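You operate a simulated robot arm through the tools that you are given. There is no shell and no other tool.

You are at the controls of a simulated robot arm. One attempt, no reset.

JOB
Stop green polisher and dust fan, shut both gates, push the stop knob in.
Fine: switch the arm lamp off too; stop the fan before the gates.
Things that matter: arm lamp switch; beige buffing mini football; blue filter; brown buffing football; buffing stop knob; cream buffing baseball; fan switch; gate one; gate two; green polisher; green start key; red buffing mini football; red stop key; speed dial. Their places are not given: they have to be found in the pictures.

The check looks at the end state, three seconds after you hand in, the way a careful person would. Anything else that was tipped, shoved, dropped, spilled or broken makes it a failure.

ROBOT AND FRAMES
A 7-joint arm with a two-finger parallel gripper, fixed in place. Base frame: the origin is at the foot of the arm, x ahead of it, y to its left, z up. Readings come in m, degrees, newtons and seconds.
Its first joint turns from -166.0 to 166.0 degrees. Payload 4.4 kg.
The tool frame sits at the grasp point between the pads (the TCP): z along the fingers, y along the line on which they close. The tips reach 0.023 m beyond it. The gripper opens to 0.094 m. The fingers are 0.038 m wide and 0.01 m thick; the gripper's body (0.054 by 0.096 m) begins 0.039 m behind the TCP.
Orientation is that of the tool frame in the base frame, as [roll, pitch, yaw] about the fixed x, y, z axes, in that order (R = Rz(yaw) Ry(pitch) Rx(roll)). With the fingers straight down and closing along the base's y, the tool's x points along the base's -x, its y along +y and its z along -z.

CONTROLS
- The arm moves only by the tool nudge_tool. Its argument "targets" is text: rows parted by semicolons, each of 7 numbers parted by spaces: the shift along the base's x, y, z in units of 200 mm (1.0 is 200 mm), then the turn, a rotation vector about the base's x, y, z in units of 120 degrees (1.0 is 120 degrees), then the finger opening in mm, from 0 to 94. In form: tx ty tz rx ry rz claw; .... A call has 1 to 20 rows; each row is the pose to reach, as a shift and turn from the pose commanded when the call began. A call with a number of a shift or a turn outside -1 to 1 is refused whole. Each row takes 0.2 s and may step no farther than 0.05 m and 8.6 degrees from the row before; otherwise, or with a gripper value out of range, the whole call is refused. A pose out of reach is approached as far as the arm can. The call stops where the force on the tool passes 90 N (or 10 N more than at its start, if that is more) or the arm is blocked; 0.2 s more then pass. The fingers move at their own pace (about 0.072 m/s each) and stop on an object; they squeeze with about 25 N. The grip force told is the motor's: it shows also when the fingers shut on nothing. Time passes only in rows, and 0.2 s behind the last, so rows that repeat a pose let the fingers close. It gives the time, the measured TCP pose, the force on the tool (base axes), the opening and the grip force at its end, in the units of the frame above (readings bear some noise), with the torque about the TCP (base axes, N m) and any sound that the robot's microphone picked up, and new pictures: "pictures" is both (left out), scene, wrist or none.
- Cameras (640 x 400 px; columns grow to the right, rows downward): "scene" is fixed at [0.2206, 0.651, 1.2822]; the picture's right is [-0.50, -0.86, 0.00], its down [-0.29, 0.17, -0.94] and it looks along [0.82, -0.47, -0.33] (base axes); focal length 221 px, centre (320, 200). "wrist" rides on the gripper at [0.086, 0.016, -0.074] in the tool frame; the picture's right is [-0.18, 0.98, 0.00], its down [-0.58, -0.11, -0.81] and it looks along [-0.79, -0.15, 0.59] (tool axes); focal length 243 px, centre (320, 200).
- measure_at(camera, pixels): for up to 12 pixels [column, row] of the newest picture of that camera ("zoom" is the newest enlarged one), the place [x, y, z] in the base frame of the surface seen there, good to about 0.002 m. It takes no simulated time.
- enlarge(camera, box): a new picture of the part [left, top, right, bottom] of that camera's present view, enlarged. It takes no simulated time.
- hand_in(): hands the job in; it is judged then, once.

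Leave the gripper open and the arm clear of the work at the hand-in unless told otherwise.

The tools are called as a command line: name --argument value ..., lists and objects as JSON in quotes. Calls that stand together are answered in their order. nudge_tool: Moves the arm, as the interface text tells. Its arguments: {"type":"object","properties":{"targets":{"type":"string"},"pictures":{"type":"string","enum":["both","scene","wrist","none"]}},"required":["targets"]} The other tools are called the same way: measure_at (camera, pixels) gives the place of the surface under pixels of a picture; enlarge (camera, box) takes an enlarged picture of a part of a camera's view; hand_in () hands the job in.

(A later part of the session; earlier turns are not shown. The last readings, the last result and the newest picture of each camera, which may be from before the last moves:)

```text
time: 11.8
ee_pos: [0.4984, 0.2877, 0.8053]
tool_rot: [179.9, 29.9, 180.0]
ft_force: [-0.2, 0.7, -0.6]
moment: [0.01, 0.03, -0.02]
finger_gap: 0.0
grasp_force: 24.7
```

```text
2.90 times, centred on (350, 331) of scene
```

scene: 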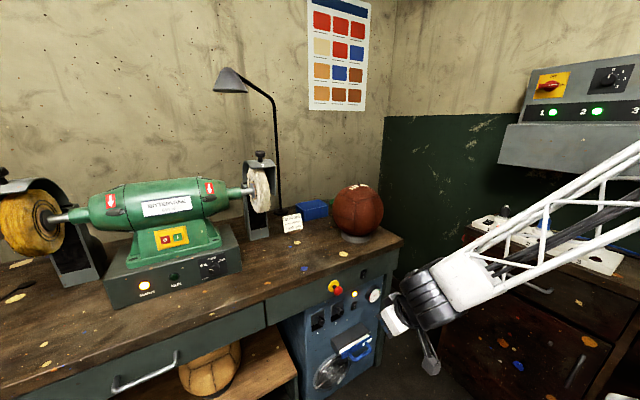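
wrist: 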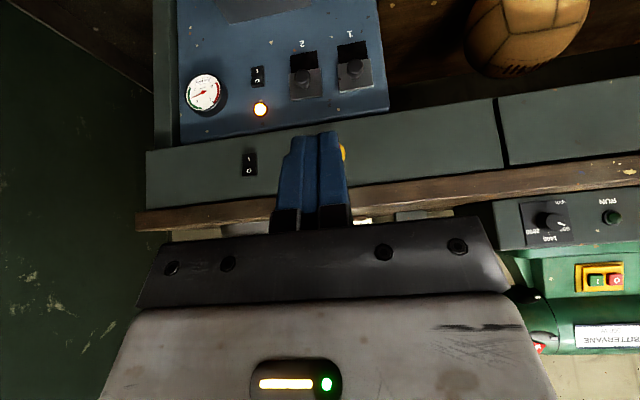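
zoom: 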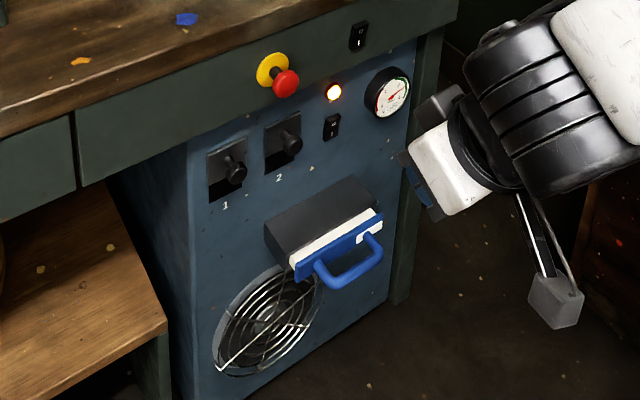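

Each gate plate spans z≈0.537–0.59 over an opening down to z≈0.495, so it must slide down about 42 mm. Before descending I'll check the forearm's clearance from the right-hand cabinet.

measure_at --camera "scene" --pixels '[[480, 275], [545, 230], [600, 190], [625, 160], [430, 365], [460, 245], [560, 300], [510, 330], [440, 350], [470, 229], [520, 260], [600, 375]]'

```text
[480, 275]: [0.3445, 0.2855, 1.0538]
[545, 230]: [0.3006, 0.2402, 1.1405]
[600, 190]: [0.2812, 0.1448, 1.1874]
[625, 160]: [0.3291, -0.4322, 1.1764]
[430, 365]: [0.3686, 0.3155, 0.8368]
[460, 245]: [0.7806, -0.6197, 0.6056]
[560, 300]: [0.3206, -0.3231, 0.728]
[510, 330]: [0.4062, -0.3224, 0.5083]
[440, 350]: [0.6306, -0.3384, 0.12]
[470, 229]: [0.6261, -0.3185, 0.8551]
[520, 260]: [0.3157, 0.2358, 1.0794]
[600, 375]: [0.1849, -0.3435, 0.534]
```

The forearm is well away from the cabinet (front at y≈-0.32). I'll descend in front of the fan rocker while pitching to 60°.

nudge_tool --targets "0.083 -0.119 -0.167 0 -0.0417 0 0; 0.167 -0.2375 -0.333 0 -0.0833 0 0; 0.25 -0.356 -0.5 0 -0.125 0 0; 0.333 -0.475 -0.667 0 -0.167 0 0; 0.417 -0.594 -0.833 0 -0.208 0 0; 0.5 -0.7125 -1 0 -0.25 0 0" --pictures "both"

```text
time: 13.2
ee_pos: [0.5965, 0.1454, 0.6055]
tool_rot: [-180.0, 60.1, 180.0]
ft_force: [0.8, -0.4, -0.6]
moment: [0.02, 0.07, 0.01]
finger_gap: 0.0
grasp_force: 25.0
```

scene: 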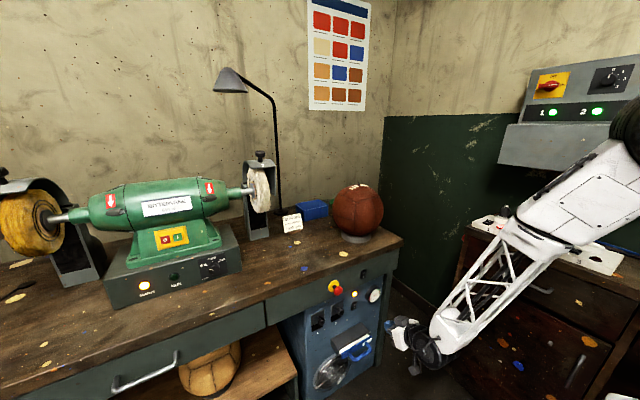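
wrist: 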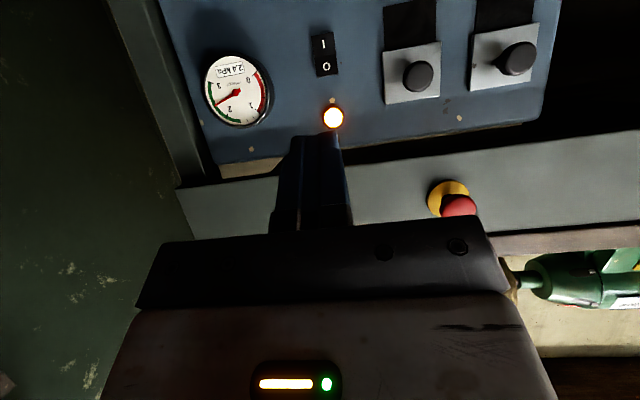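

The fan rocker is clearly visible at wrist (324,55). I'll advance to about 3 cm in front of its O half.

nudge_tool --targets "0.174 0 -0.077 0 0 0 0; 0.3475 0 -0.154 0 0 0 0; 0.521 0 -0.231 0 0 0 0; 0.68 0 -0.3 0 0 0 0; 0.68 0 -0.3 0 0 0 0" --pictures "both"

```text
time: 14.4
ee_pos: [0.7354, 0.1446, 0.5451]
tool_rot: [180.0, 60.0, 180.0]
ft_force: [1.4, -0.1, 0.0]
moment: [0.04, -0.02, 0.0]
finger_gap: 0.0002
grasp_force: 24.9
```

scene: 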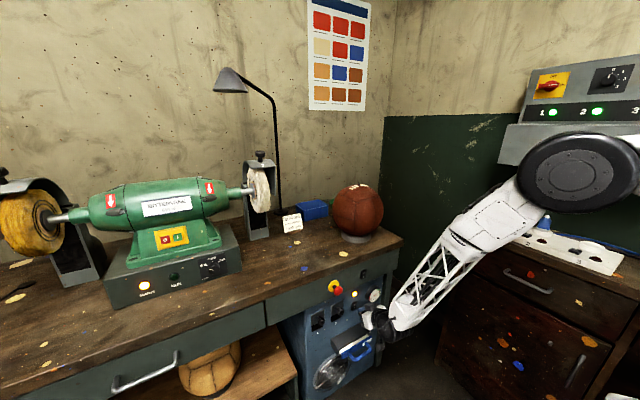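
wrist: 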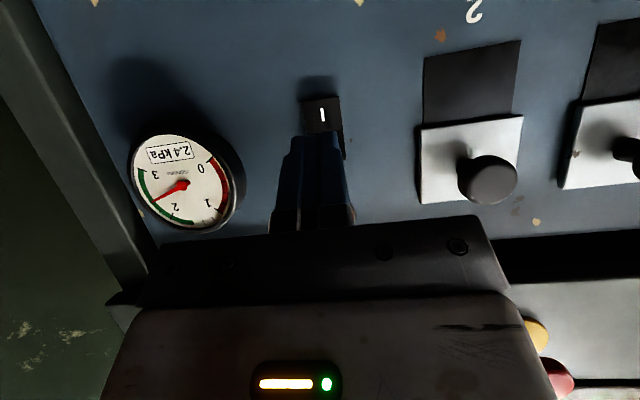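

The tip is over the O half, with the I still visible below it at (322,115). I'll push straight in (+x) in small steps.

nudge_tool --targets "0.06 0 0 0 0 0 0; 0.11 0 0 0 0 0 0; 0.13 0 0 0 0 0 0; 0.15 0 0 0 0 0 0; 0.165 0 0 0 0 0 0; 0.18 0 0 0 0 0 0" --pictures "wrist"

```text
time: 15.7
ee_pos: [0.7645, 0.1434, 0.5425]
tool_rot: [-179.8, 59.8, -179.8]
ft_force: [-25.5, 1.1, 14.2]
moment: [-0.11, -0.55, 0.05]
finger_gap: 0.0001
grasp_force: 24.8
stopped in row 6: the force on the tool passed its limit at 125 N (the readings are from after the stop); the commanded pose is now the measured one
```

wrist: 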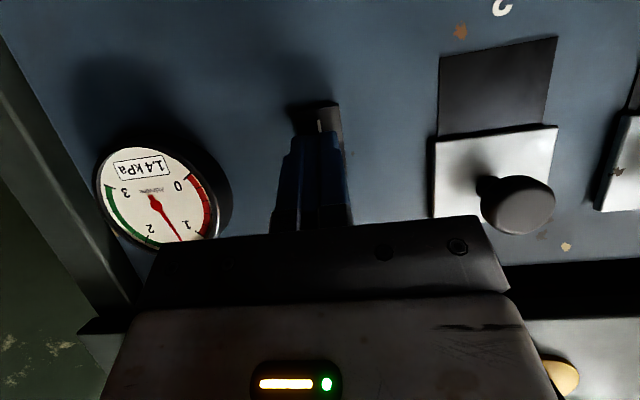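

The gauge is dropping (1.4 kPa), so the fan rocker flipped. The push ended against a hard stop, so I'll back off now and press more gently from here on.

nudge_tool --targets "-0.05 0 0 0 0 0 0; -0.2 0 0.02 0 0 0 0; -0.4 0 0.1 0 0 0 0; -0.5 0.1 0.3 0 0 0 0; -0.5 0.1 0.3 0 0 0 0; -0.5 0.1 0.3 0 0 0 0" --pictures "both"

```text
time: 17.1
ee_pos: [0.6654, 0.1662, 0.6033]
tool_rot: [-179.9, 59.8, -179.8]
ft_force: [0.8, -0.3, -1.6]
moment: [0.01, 0.02, 0.05]
finger_gap: 0.0
grasp_force: 24.8
```

scene: 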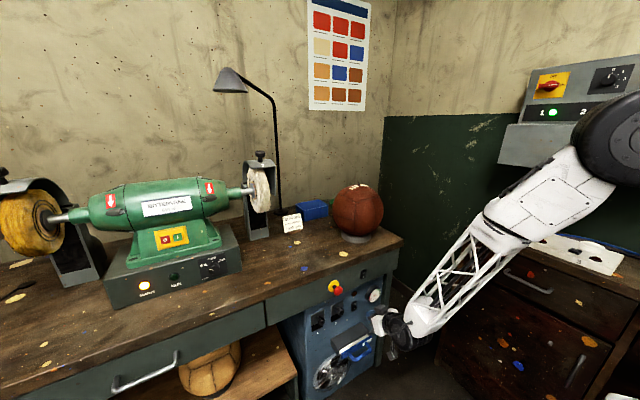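
wrist: 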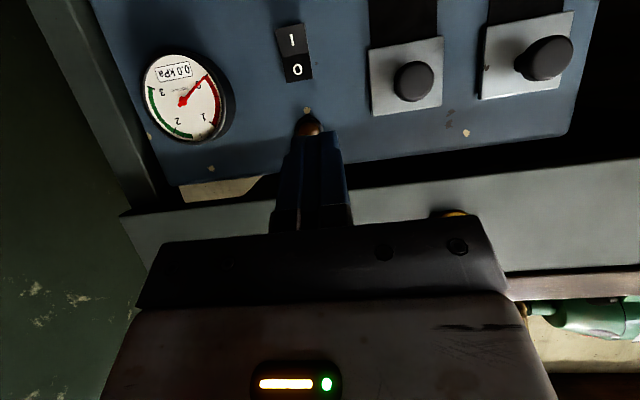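

The fan lamp is out and the gauge reads 0.0 kPa, so the fan is stopped. Next come the gates. I'll measure the knobs, apron underside and stop-knob clearance from this view.

enlarge --camera "wrist" --box '[340, 0, 620, 230]'

measure_at --camera "wrist" --pixels '[[413, 82], [413, 100], [413, 65], [433, 82], [395, 82], [400, 108], [420, 128], [420, 150], [420, 170], [420, 190], [548, 60], [520, 88]]'

enlarge --camera "scene" --box '[300, 262, 400, 342]'

measure_at --camera "scene" --pixels '[[336, 286], [340, 293], [334, 300], [318, 300], [330, 305], [325, 296], [326, 300], [326, 303], [344, 288], [333, 292]]'

```text
1.74 times, centred on (480, 115) of wrist
```

zoom: 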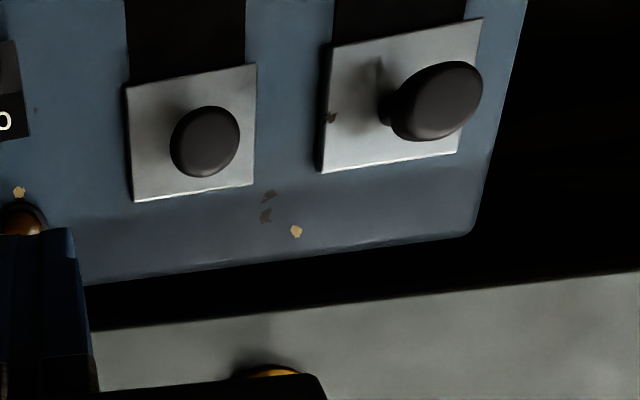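

```text
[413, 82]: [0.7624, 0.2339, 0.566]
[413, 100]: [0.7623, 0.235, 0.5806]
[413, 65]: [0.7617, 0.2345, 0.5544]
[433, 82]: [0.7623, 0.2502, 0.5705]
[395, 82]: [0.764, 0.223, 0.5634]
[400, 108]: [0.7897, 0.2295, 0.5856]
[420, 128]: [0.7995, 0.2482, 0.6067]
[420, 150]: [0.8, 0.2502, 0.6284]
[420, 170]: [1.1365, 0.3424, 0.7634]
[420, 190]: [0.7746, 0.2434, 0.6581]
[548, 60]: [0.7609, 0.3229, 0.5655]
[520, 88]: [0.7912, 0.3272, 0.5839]
```

```text
5.00 times, centred on (350, 302) of scene
```

zoom: 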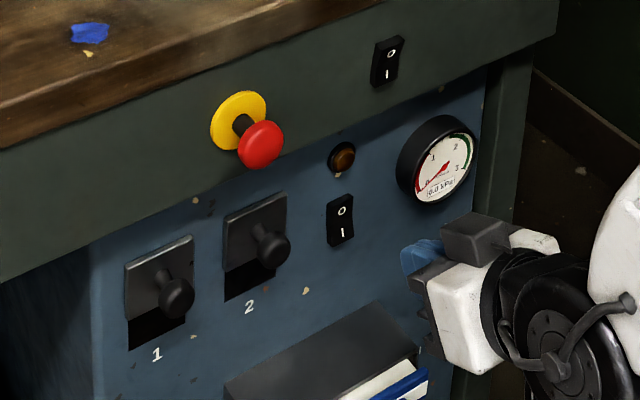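

```text
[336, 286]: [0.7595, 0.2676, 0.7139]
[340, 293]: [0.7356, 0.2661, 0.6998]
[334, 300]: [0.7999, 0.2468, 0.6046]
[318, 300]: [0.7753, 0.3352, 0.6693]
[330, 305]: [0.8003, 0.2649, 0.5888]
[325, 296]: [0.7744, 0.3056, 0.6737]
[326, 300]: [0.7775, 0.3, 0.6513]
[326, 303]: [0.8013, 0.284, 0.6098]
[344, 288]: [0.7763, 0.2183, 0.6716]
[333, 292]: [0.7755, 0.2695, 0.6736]
```

The apron's bottom edge is at z≈0.65. Gate 2's knob is centred at y≈0.2365 and z≈0.568, radius about 14 mm, with its face at x≈0.762. I'll move to just in front of and above knob 2, pitched 75°.

nudge_tool --targets "0.059 0.122 0.019 0 -0.0417 0 0; 0.118 0.244 0.038 0 -0.0833 0 0; 0.1775 0.366 0.0575 0 -0.125 0 0; 0.1775 0.366 0.0575 0 -0.125 0 0" --pictures "both"

```text
time: 18.1
ee_pos: [0.7009, 0.2386, 0.6124]
tool_rot: [-179.8, 74.9, -179.7]
ft_force: [0.3, 0.7, 0.3]
moment: [-0.01, 0.03, 0.0]
finger_gap: 0.0
grasp_force: 25.2
```

scene: 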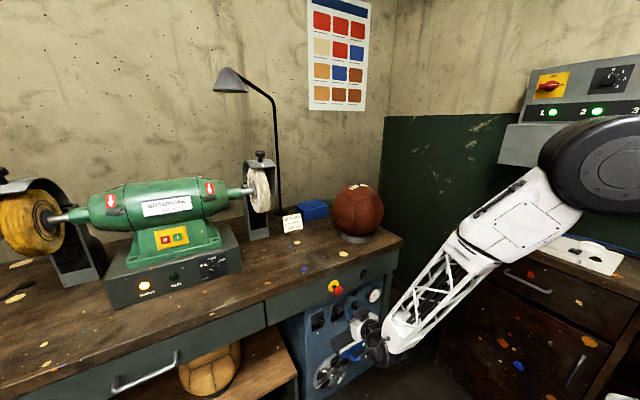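
wrist: 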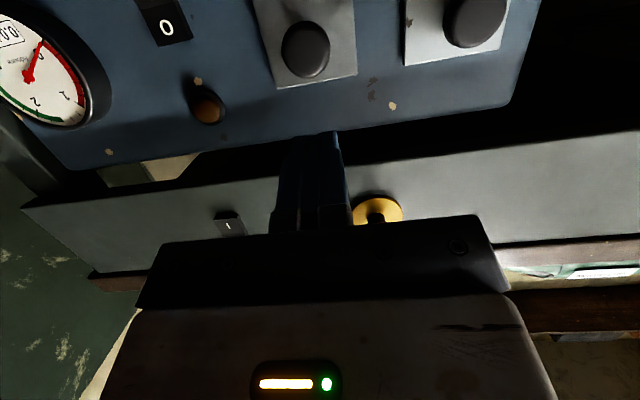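

I'm aligned above knob 2. I'll slide in horizontally to x≈0.762, staying above the knob.

nudge_tool --targets "0.1 -0.005 0 0 0 0 0; 0.2 -0.01 0.005 0 0 0 0; 0.295 -0.01 0.008 0 0 0 0; 0.295 -0.01 0.008 0 0 0 0" --pictures "both"

```text
time: 19.1
ee_pos: [0.7582, 0.2377, 0.615]
tool_rot: [-179.7, 74.7, -179.5]
ft_force: [0.6, 0.0, -0.5]
moment: [0.01, 0.01, 0.0]
finger_gap: 0.0002
grasp_force: 25.2
```

scene: 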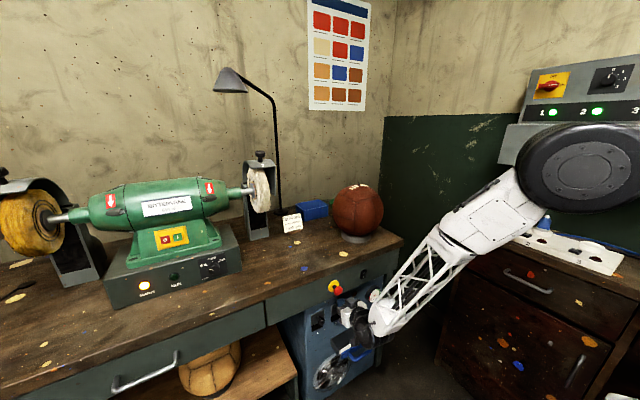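
wrist: 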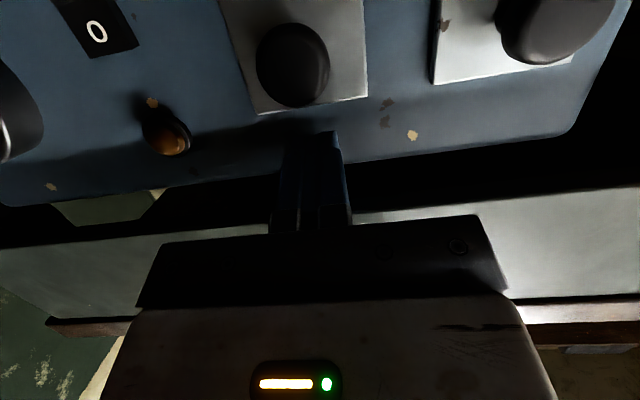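

The fingertips sit about 1 cm above knob 2, just in front of the gate plate. I'll move 4 mm forward, then start pushing down gently.

nudge_tool --targets "0.02 -0.003 0 0 0 0 0; 0.02 -0.003 -0.03 0 0 0 0; 0.02 -0.003 -0.06 0 0 0 0; 0.02 -0.003 -0.09 0 0 0 0; 0.02 -0.003 -0.12 0 0 0 0" --pictures "both"

```text
time: 20.3
ee_pos: [0.7638, 0.236, 0.5912]
tool_rot: [-179.5, 74.8, -179.5]
ft_force: [0.1, 1.1, 0.6]
moment: [-0.02, -0.03, -0.01]
finger_gap: 0.0
grasp_force: 24.7
```

scene: 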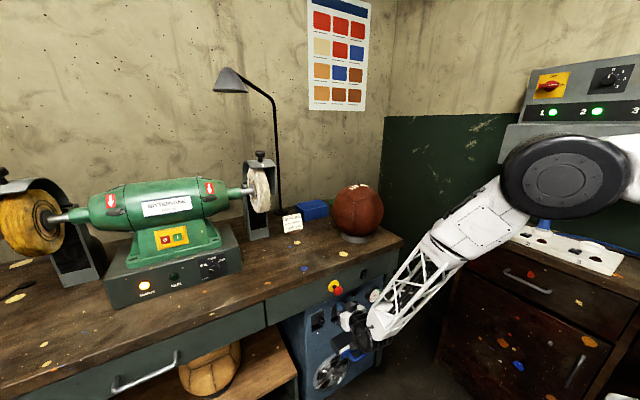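
wrist: 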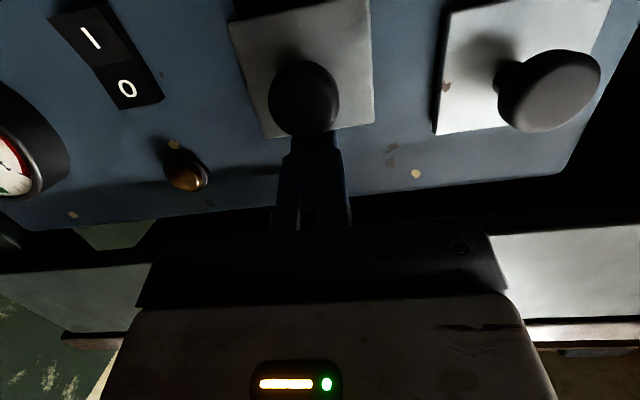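

No notable force yet. I'll measure where the knob and plate are now.

measure_at --camera "wrist" --pixels '[[305, 85], [305, 100], [305, 115], [303, 128], [280, 100], [330, 100], [355, 120], [350, 60], [320, 145], [545, 90], [300, 150], [335, 150]]'

enlarge --camera "wrist" --box '[220, 0, 420, 230]'

enlarge --camera "scene" --box '[300, 275, 400, 375]'

```text
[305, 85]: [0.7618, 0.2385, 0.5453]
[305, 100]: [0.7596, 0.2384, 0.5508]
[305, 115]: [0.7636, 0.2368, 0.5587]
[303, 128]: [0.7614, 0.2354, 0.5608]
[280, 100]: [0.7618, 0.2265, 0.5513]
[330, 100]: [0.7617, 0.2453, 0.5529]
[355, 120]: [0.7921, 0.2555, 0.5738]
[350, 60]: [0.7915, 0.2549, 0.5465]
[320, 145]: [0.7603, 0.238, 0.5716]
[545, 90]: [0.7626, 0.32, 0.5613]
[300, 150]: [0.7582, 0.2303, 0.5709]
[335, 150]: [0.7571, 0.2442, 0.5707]
```

```text
1.74 times, centred on (320, 115) of wrist
```

zoom: 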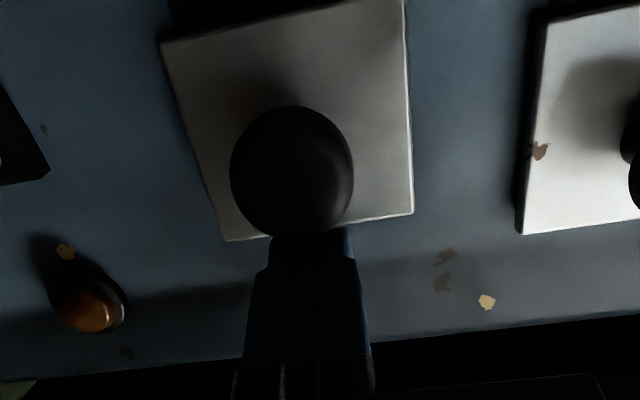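

```text
4.00 times, centred on (350, 325) of scene
```

zoom: 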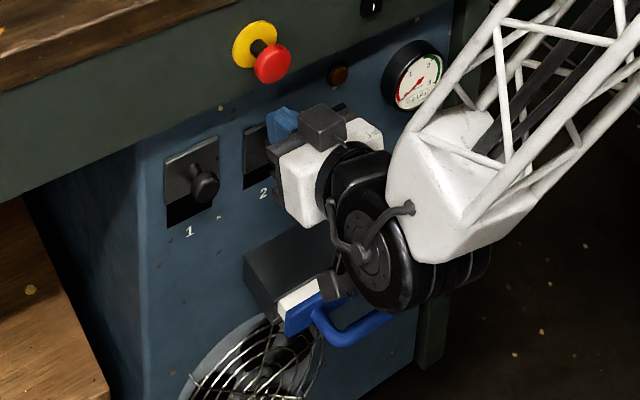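

Knob 2 has already slid down about 15 mm with hardly any force. Before going lower, I'll check the wrist and camera clearance above the blue filter handle.

measure_at --camera "scene" --pixels '[[355, 344], [352, 346], [359, 347], [372, 345], [345, 352], [350, 356], [362, 357], [380, 342], [340, 345], [353, 358]]'

enlarge --camera "scene" --box '[330, 325, 390, 370]'

```text
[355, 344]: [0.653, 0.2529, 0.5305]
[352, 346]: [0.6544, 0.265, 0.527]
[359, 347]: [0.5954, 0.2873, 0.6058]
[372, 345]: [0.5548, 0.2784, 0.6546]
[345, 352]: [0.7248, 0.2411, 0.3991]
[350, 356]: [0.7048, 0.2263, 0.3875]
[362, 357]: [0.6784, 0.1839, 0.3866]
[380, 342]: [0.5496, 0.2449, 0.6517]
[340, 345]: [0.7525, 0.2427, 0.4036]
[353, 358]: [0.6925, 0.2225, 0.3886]
```

```text
8.89 times, centred on (360, 348) of scene
```

zoom: 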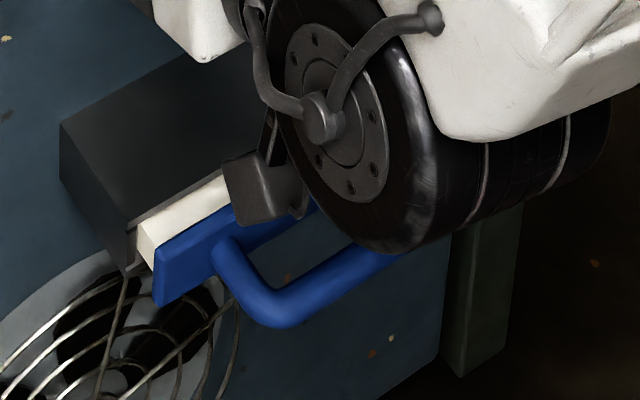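

Clearance is good: the camera is at z≈0.53 and the filter top at z≈0.40. I'll keep pushing gate 2 down in small steps.

nudge_tool --targets "0 0 -0.03 0 0 0 0; 0 0 -0.06 0 0 0 0; 0 0 -0.085 0 0 0 0; 0 0 -0.105 0 0 0 0; 0 0 -0.12 0 0 0 0" --pictures "wrist"

```text
time: 21.5
ee_pos: [0.7636, 0.2338, 0.5668]
tool_rot: [-179.7, 74.8, -179.7]
ft_force: [0.4, -0.4, 0.5]
moment: [0.0, 0.01, 0.0]
finger_gap: 0.0002
grasp_force: 25.2
```

wrist: 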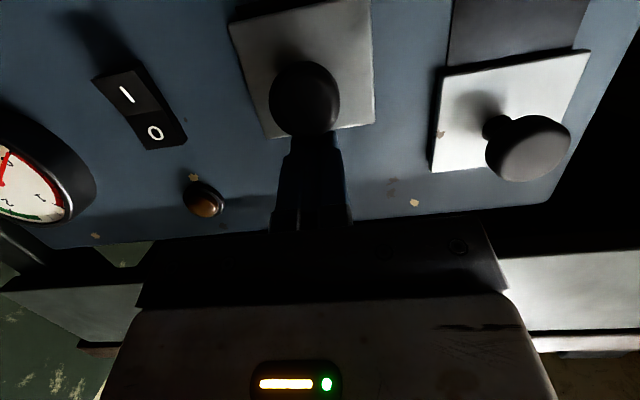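

nudge_tool --targets "0 0 -0.012 0 0 0 0; 0 0 -0.024 0 0 0 0; 0 0 -0.036 0 0 0 0" --pictures "wrist"

measure_at --camera "wrist" --pixels '[[305, 85], [305, 100], [305, 115], [303, 125], [355, 115], [350, 60], [250, 20], [245, 90], [320, 145]]'

```text
time: 22.3
ee_pos: [0.7635, 0.2349, 0.5597]
tool_rot: [-179.7, 74.8, -179.7]
ft_force: [-0.1, -0.1, 0.8]
moment: [0.02, -0.02, 0.0]
finger_gap: 0.0002
grasp_force: 25.5
```

wrist: 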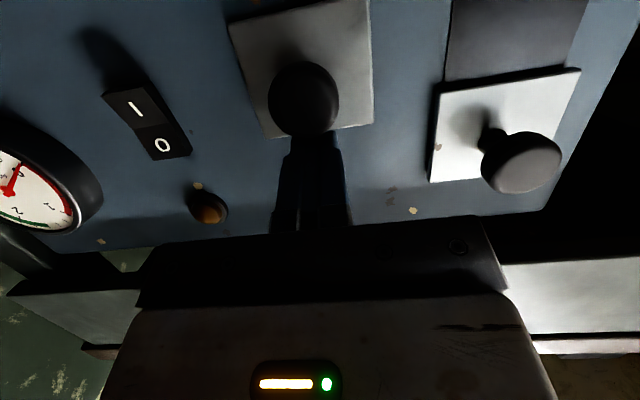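

```text
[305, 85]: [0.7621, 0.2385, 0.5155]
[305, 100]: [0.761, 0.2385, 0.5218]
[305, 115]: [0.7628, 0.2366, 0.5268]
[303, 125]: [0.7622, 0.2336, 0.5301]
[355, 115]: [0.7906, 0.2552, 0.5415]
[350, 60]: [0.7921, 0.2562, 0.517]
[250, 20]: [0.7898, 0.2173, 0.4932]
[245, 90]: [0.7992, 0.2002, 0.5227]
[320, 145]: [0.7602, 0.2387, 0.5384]
```

The plate now spans about z 0.49–0.545 and covers the opening, but I haven't felt an end stop. I'll continue in 1.5 mm steps, watching the force.

nudge_tool --targets "0 0 -0.008 0 0 0 0; 0 0 -0.015 0 0 0 0; 0 0 -0.015 0 0 0 0" --pictures "wrist"

enlarge --camera "wrist" --box '[200, 0, 420, 160]'

```text
time: 23.1
ee_pos: [0.7621, 0.2369, 0.5591]
tool_rot: [-179.8, 74.9, -179.7]
ft_force: [0.7, -2.5, 7.1]
moment: [-0.05, -0.1, 0.0]
finger_gap: 0.0
grasp_force: 25.1
```

wrist: 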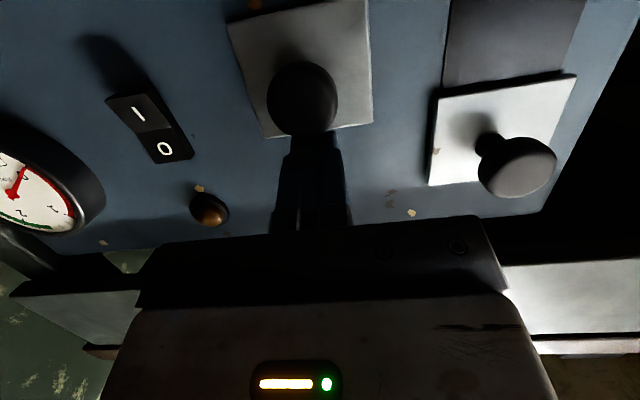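

```text
2.50 times, centred on (310, 80) of wrist
```

zoom: 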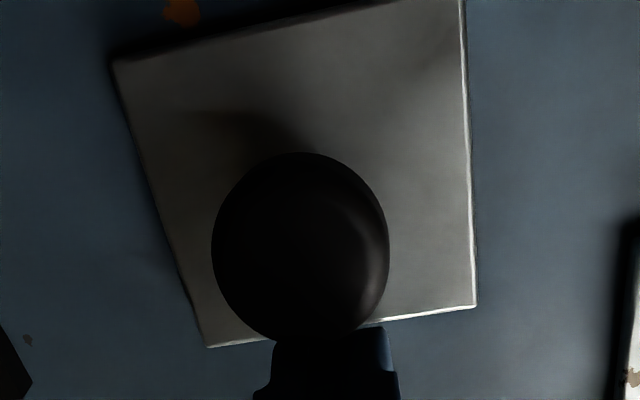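

The force has risen to 7 N and the fingers stopped descending, so this is the end stop. I'll press 1.5 mm more to confirm, then lift off and back out.

nudge_tool --targets "0 0 -0.008 0 0 0 0; 0 0 -0.008 0 0 0 0" --pictures "none"

```text
time: 23.7
ee_pos: [0.7633, 0.2349, 0.5567]
tool_rot: [-179.8, 75.0, -179.8]
ft_force: [0.6, 4.2, 25.5]
moment: [0.09, -0.23, 0.09]
finger_gap: 0.0
grasp_force: 25.3
```

That is the firm end stop at 25 N, so gate two is shut. I'll lift off, back out and shift over to gate one.

nudge_tool --targets "0 0 0.08 0 0 0 0; 0 0 0.2 0 0 0 0; 0 0 0.3 0 0 0 0; -0.15 0 0.3 0 0 0 0; -0.3 0.05 0.3 0 0 0 0; -0.3 0.25 0.3 0 0 0 0; -0.3 0.455 0.3 0 0 0 0; -0.3 0.455 0.3 0 0 0 0" --pictures "both"

```text
time: 25.5
ee_pos: [0.7046, 0.3257, 0.6162]
tool_rot: [-179.7, 74.8, -179.7]
ft_force: [-0.2, 0.2, -0.6]
moment: [0.0, -0.01, 0.0]
finger_gap: 0.0
grasp_force: 24.9
```

scene: 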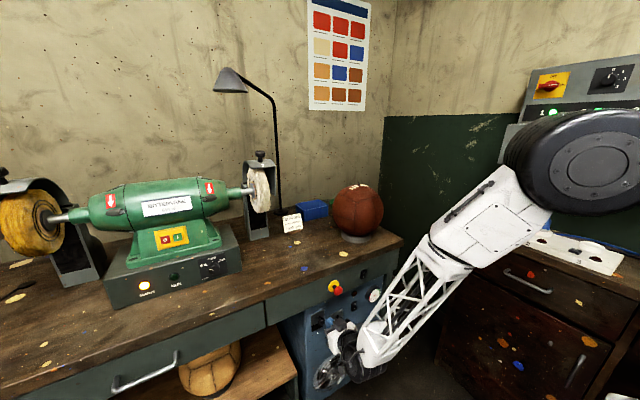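
wrist: 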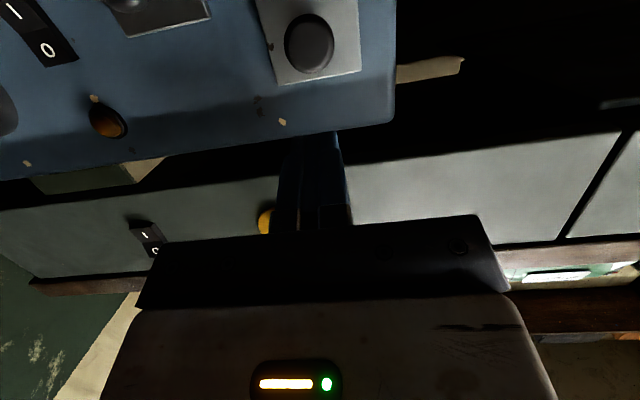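

Aligned with knob 1 at wrist (310,43). I'll slide in above it, then push down.

nudge_tool --targets "0.1 0 0 0 0 0 0; 0.2 0 0 0 0 0 0; 0.295 0 0 0 0 0 0; 0.295 0 -0.03 0 0 0 0; 0.295 0 -0.06 0 0 0 0; 0.295 0 -0.09 0 0 0 0; 0.295 0 -0.12 0 0 0 0; 0.295 0 -0.15 0 0 0 0; 0.295 0 -0.18 0 0 0 0" --pictures "both"

```text
time: 27.5
ee_pos: [0.7628, 0.3253, 0.5802]
tool_rot: [-179.8, 74.8, -179.7]
ft_force: [0.1, 0.6, 1.7]
moment: [0.01, -0.01, 0.0]
finger_gap: 0.0001
grasp_force: 25.3
```

scene: 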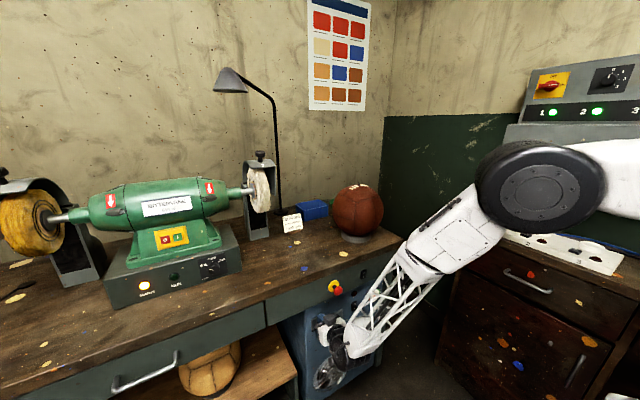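
wrist: 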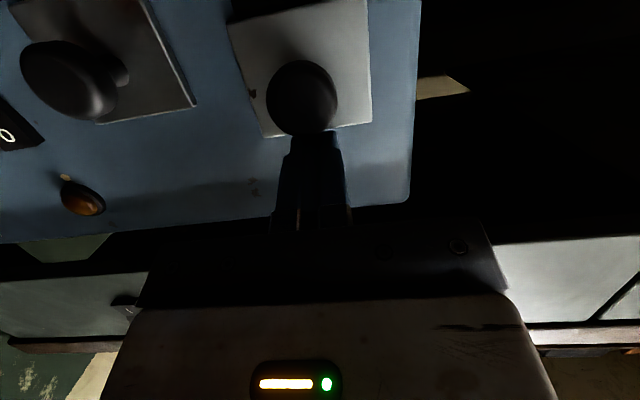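

Gate 1 is sliding down with the finger. I'll continue down to z≈0.561, then in fine steps.

nudge_tool --targets "0 0 -0.03 0 0 0 0; 0 0 -0.06 0 0 0 0; 0 0 -0.085 0 0 0 0; 0 0 -0.1 0 0 0 0; 0 0 -0.108 0 0 0 0; 0 0 -0.115 0 0 0 0" --pictures "wrist"

```text
time: 28.9
ee_pos: [0.7639, 0.3265, 0.5589]
tool_rot: [-179.9, 74.9, -179.9]
ft_force: [1.2, -2.5, 13.2]
moment: [-0.09, -0.15, -0.02]
finger_gap: 0.0
grasp_force: 25.1
```

wrist: 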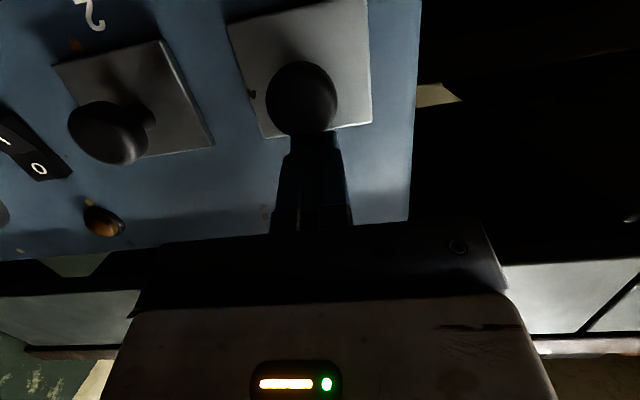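

Force is 13 N, so gate 1 is at its end stop too. I'll press 1 mm more, then lift off and back away to a viewing position in front of the stop knob.

nudge_tool --targets "0 0 -0.006 0 0 0 0; 0 0 -0.006 0 0 0 0; 0 0 0.08 0 0 0 0; 0 0 0.2 0 0 0 0; 0 0 0.295 0 0 0 0; -0.15 0 0.295 0 0 0 0; -0.35 0 0.295 0 0 0 0; -0.55 -0.05 0.35 0 0 0 0; -0.7 -0.15 0.45 0 0 0 0; -0.8 -0.25 0.6 0 0 0 0; -0.8 -0.25 0.7 0 0 0 0" --pictures "both"

```text
time: 31.3
ee_pos: [0.6013, 0.2768, 0.6977]
tool_rot: [-179.7, 74.8, -179.8]
ft_force: [0.4, -0.5, 0.4]
moment: [-0.02, -0.01, -0.01]
finger_gap: 0.0
grasp_force: 25.0
```

scene: 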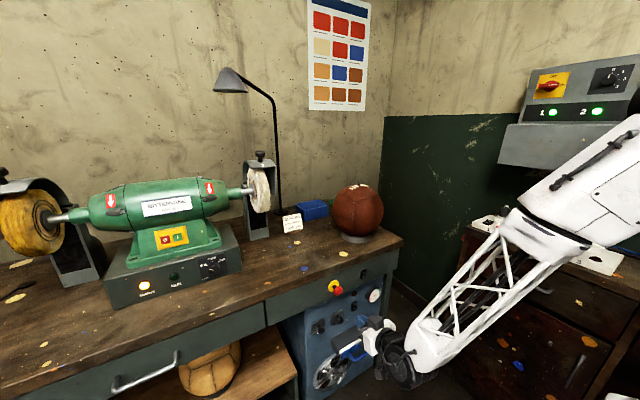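
wrist: 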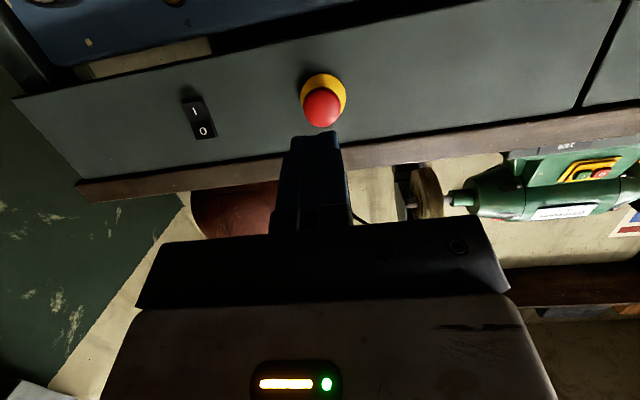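

enlarge --camera "scene" --box '[300, 270, 400, 345]'

measure_at --camera "wrist" --pixels '[[322, 107], [322, 95], [322, 120], [308, 108], [337, 108], [322, 80], [305, 85], [342, 85], [280, 100], [360, 100], [322, 113]]'

enlarge --camera "wrist" --box '[270, 50, 370, 150]'

```text
5.33 times, centred on (350, 308) of scene
```

zoom: 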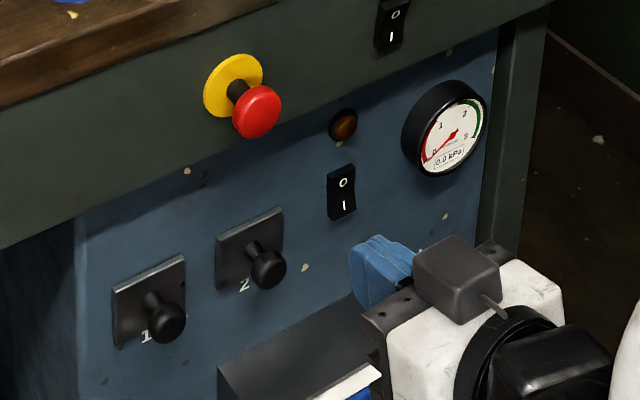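

```text
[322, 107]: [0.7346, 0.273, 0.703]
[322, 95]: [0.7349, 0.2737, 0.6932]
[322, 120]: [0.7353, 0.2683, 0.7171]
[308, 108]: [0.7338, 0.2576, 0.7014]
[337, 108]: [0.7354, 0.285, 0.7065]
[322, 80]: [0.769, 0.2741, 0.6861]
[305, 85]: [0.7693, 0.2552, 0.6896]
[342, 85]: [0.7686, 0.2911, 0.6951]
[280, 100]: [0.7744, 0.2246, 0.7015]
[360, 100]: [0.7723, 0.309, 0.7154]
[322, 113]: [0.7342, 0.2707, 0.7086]
```

```text
4.00 times, centred on (320, 100) of wrist
```

zoom: 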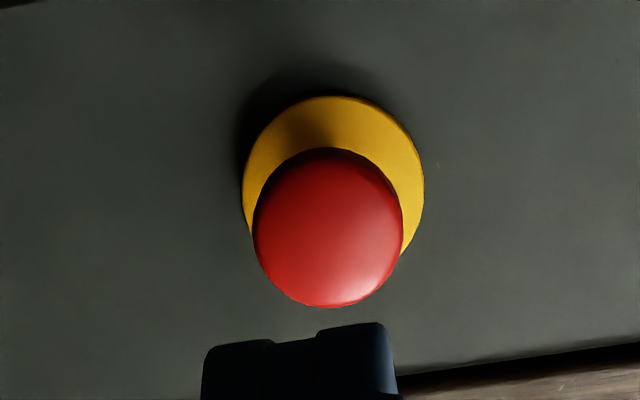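

Both gates are fully down with no dark opening left. The stop-knob cap is centred at about (0.7345, 0.272, 0.705) and still sticks out about 35 mm. I'll line the fingertips up just in front of it.

nudge_tool --targets "0.16 -0.007 0.02 0 0 0 0; 0.32 -0.014 0.04 0 0 0 0; 0.46 -0.02 0.06 0 0 0 0; 0.46 -0.02 0.06 0 0 0 0" --pictures "both"

```text
time: 32.3
ee_pos: [0.6935, 0.2734, 0.7099]
tool_rot: [-179.6, 74.8, -179.8]
ft_force: [-0.8, -0.3, -0.2]
moment: [0.01, -0.01, -0.01]
finger_gap: 0.0
grasp_force: 25.0
```

scene: 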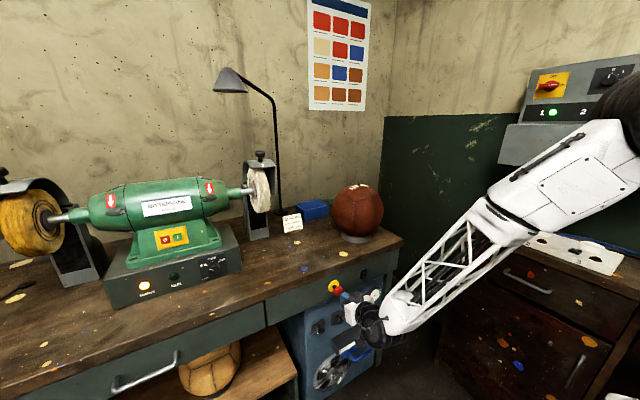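
wrist: 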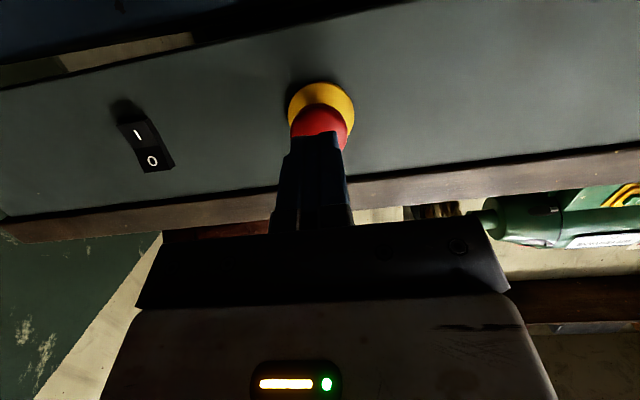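

The tip is about 18 mm in front of the cap and well aligned. I'll push in with small steps.

nudge_tool --targets "0.05 -0.005 -0.003 0 0 0 0; 0.09 -0.005 -0.003 0 0 0 0; 0.105 -0.005 -0.003 0 0 0 0; 0.12 -0.005 -0.003 0 0 0 0; 0.13 -0.005 -0.003 0 0 0 0" --pictures "wrist"

```text
time: 33.5
ee_pos: [0.719, 0.2711, 0.7075]
tool_rot: [-179.5, 74.8, -179.3]
ft_force: [-57.6, 14.5, 19.5]
moment: [-0.22, -1.25, 0.42]
finger_gap: 0.0
grasp_force: 25.2
```

wrist: 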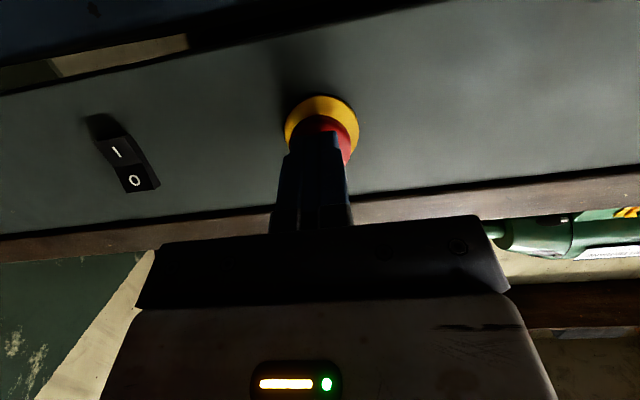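

The push resists at 58 N after about 7 mm of travel. I'll back off slightly and measure whether the cap stays in.

nudge_tool --targets "-0.05 0 0 0 0 0 0; -0.2 0 0 0 0 0 0; -0.4 0 -0.05 0 0 0 0; -0.5 0 -0.05 0 0 0 0" --pictures "both"

enlarge --camera "wrist" --box '[270, 50, 370, 150]'

measure_at --camera "wrist" --pixels '[[322, 107], [322, 95], [322, 115], [310, 105], [335, 105], [322, 85]]'

enlarge --camera "scene" --box '[300, 262, 400, 342]'

```text
time: 34.5
ee_pos: [0.6197, 0.2692, 0.6993]
tool_rot: [-179.8, 74.8, -179.7]
ft_force: [0.1, -0.2, -0.5]
moment: [-0.02, 0.0, 0.01]
finger_gap: 0.0001
grasp_force: 25.0
```

scene: 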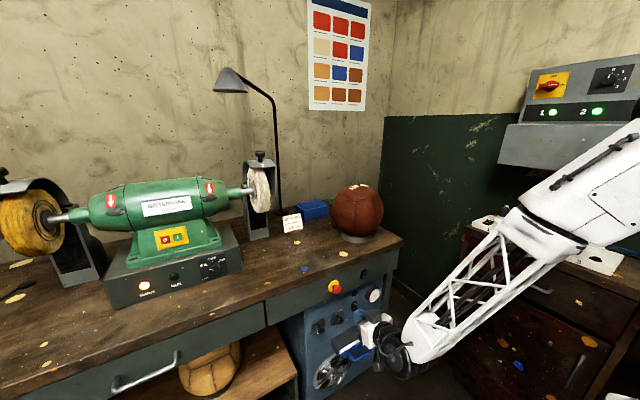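
wrist: 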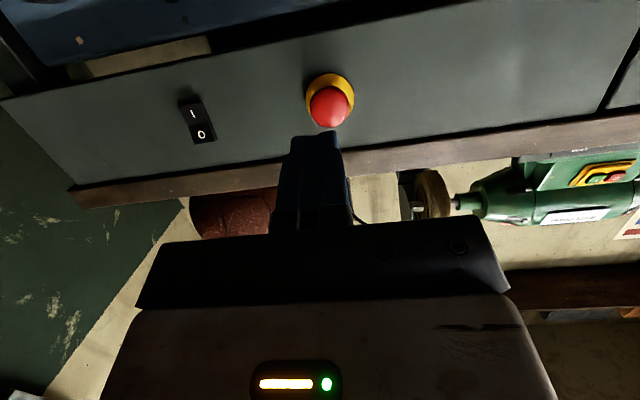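

```text
4.00 times, centred on (320, 100) of wrist
```

zoom: 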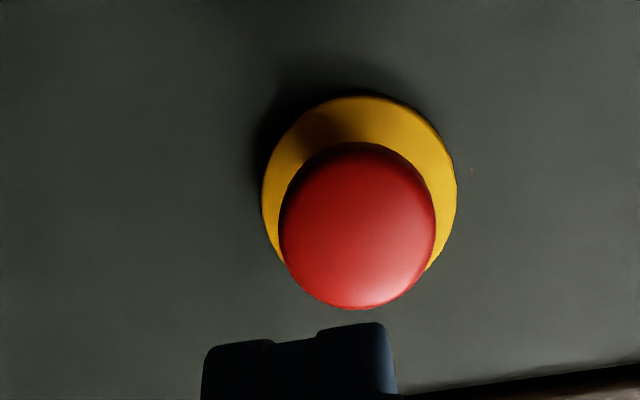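

```text
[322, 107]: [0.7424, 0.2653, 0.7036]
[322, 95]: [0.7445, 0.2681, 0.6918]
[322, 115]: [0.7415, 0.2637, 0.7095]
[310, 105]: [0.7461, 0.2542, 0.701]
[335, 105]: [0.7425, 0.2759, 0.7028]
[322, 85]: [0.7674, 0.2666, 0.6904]
```

```text
5.00 times, centred on (350, 302) of scene
```

zoom: 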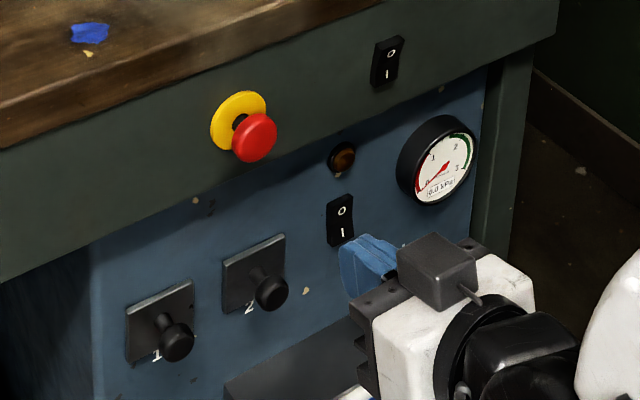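

The cap now sits at x≈0.742 (it was 0.7345) and stays there, so it moved in about 8 mm. I'll press once more, slightly harder, to confirm it's at its end stop.

nudge_tool --targets "0.2 0 0.05 0 0 0 0; 0.4 0 0.05 0 0 0 0; 0.47 0 0.05 0 0 0 0; 0.49 0 0.05 0 0 0 0; 0.5 0 0.05 0 0 0 0; 0.505 0 0.05 0 0 0 0; 0.51 0 0.05 0 0 0 0" --pictures "wrist"

```text
time: 35.8
ee_pos: [0.7189, 0.2715, 0.7069]
tool_rot: [-179.4, 74.8, -179.2]
ft_force: [-56.0, -1.5, 21.6]
moment: [0.03, -1.27, -0.01]
finger_gap: 0.0002
grasp_force: 24.8
stopped in row 6: the force on the tool passed its limit at 93 N (the readings are from after the stop); the commanded pose is now the measured one
```

wrist: 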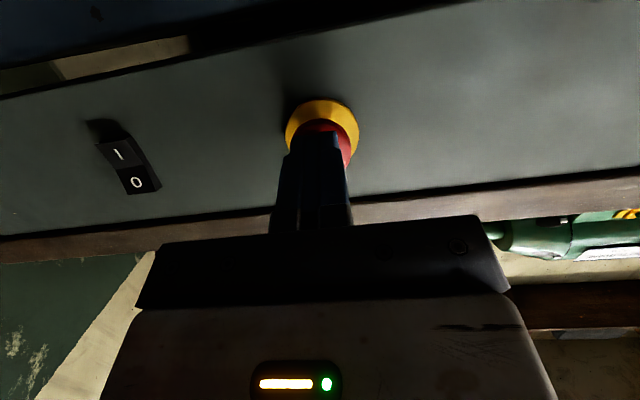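

It stopped at the same place (x≈0.719, 93 N), so the stop knob is fully in. Next I'll back off, move across to the lamp rocker on the apron at (0.765, 0.1305, 0.706) and return to 60° pitch.

nudge_tool --targets "-0.03 0 0 0 0 0 0; -0.2 0 0 0 0 0 0; -0.3 -0.1 0.02 0 0.02 0 0; -0.3 -0.3 0.04 0 0.06 0 0; -0.3 -0.5 0.06 0 0.1 0 0; -0.3 -0.705 0.0675 0 0.125 0 0; -0.3 -0.705 0.0675 0 0.125 0 0" --pictures "both"

enlarge --camera "wrist" --box '[260, 60, 390, 150]'

enlarge --camera "scene" --box '[300, 262, 400, 342]'

```text
time: 37.4
ee_pos: [0.657, 0.1288, 0.7198]
tool_rot: [-179.8, 59.7, -179.7]
ft_force: [0.5, 0.3, 0.1]
moment: [-0.01, -0.02, 0.0]
finger_gap: 0.0
grasp_force: 25.1
```

scene: 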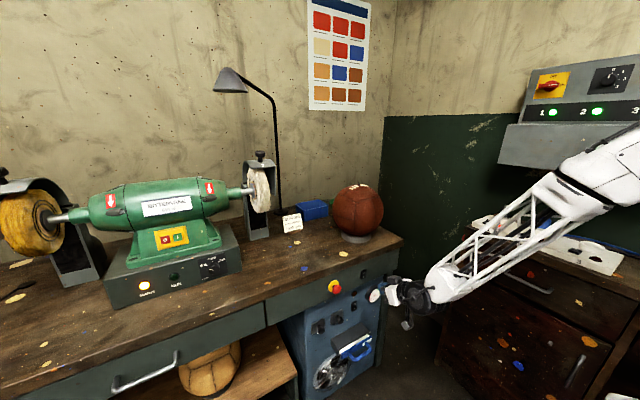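
wrist: 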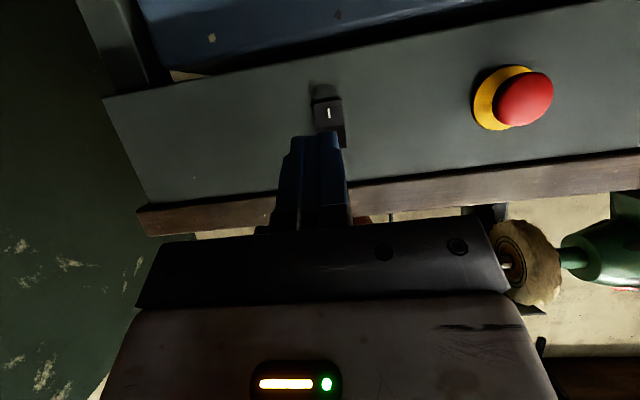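

```text
4.44 times, centred on (325, 105) of wrist
```

zoom: 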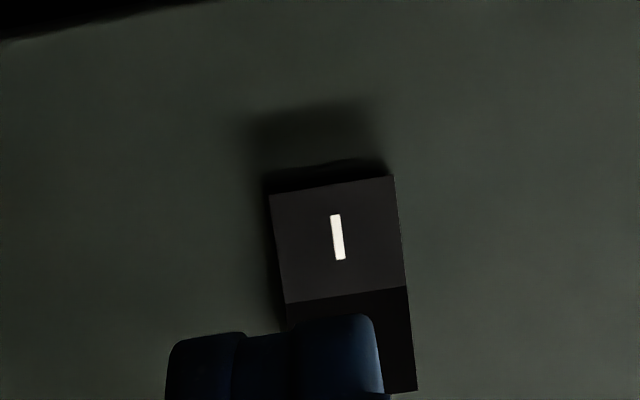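

```text
5.00 times, centred on (350, 302) of scene
```

zoom: 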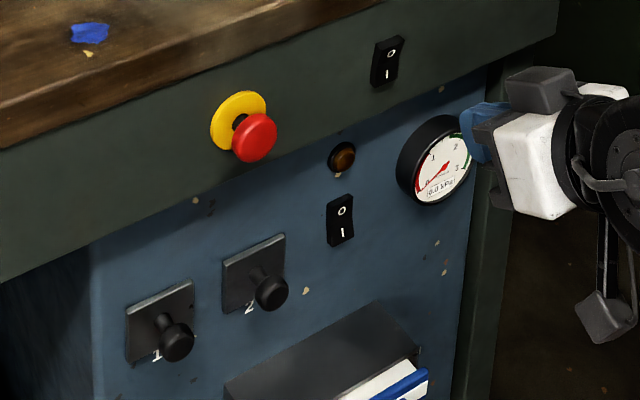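

The fingertips are in line with the lamp rocker; its "I" is visible at (329,113) and the O half is behind the tip. I'll advance and press gently in fine steps.

nudge_tool --targets "0.18 0 0 0 0 0 0; 0.32 0 0 0 0 0 0; 0.355 0 0 0 0 0 0; 0.365 0 0 0 0 0 0; 0.375 0 0 0 0 0 0; 0.3825 0 0 0 0 0 0; 0.39 0 0 0 0 0 0" --pictures "both"

```text
time: 39.0
ee_pos: [0.7379, 0.1299, 0.7209]
tool_rot: [-179.8, 59.7, -179.7]
ft_force: [0.1, 0.5, 0.5]
moment: [0.04, 0.0, 0.03]
finger_gap: 0.0001
grasp_force: 25.4
```

scene: 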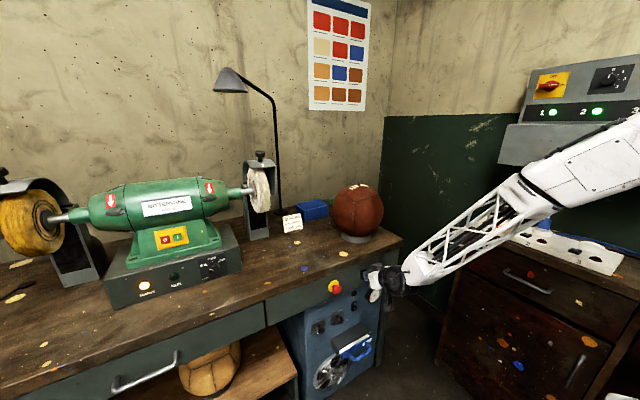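
wrist: 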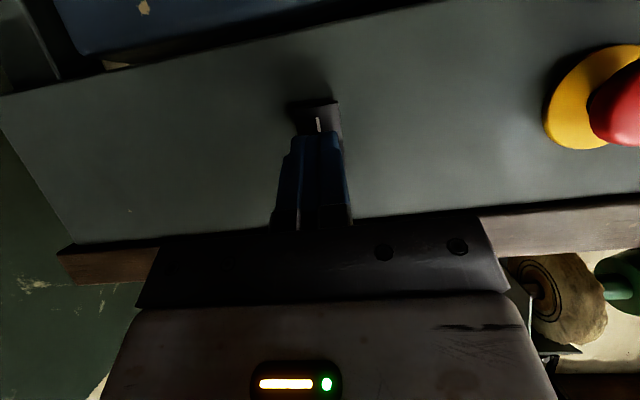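

No force is showing; the rocker may have already flipped or the tip isn't touching. I'll advance a few more millimetres in 1 mm steps.

nudge_tool --targets "0.006 0 0 0 0 0 0; 0.012 0 0 0 0 0 0; 0.017 0 0 0 0 0 0" --pictures "wrist"

```text
time: 39.7
ee_pos: [0.7386, 0.1298, 0.7206]
tool_rot: [-179.7, 59.7, -179.7]
ft_force: [-50.6, -6.7, 27.9]
moment: [0.14, -1.07, -0.22]
finger_gap: 0.0001
grasp_force: 24.9
stopped in row 3: the force on the tool passed its limit at 102 N (the readings are from after the stop); the commanded pose is now the measured one
```

wrist: 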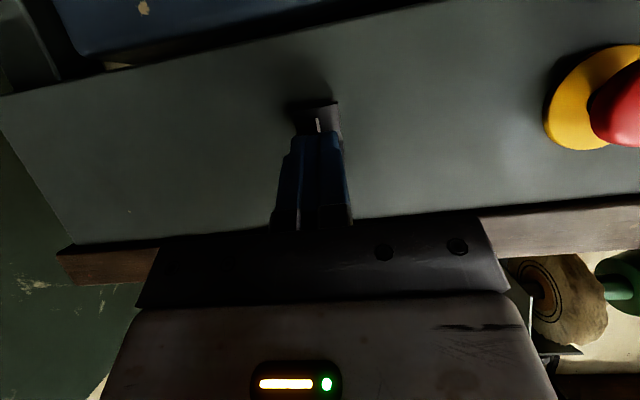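

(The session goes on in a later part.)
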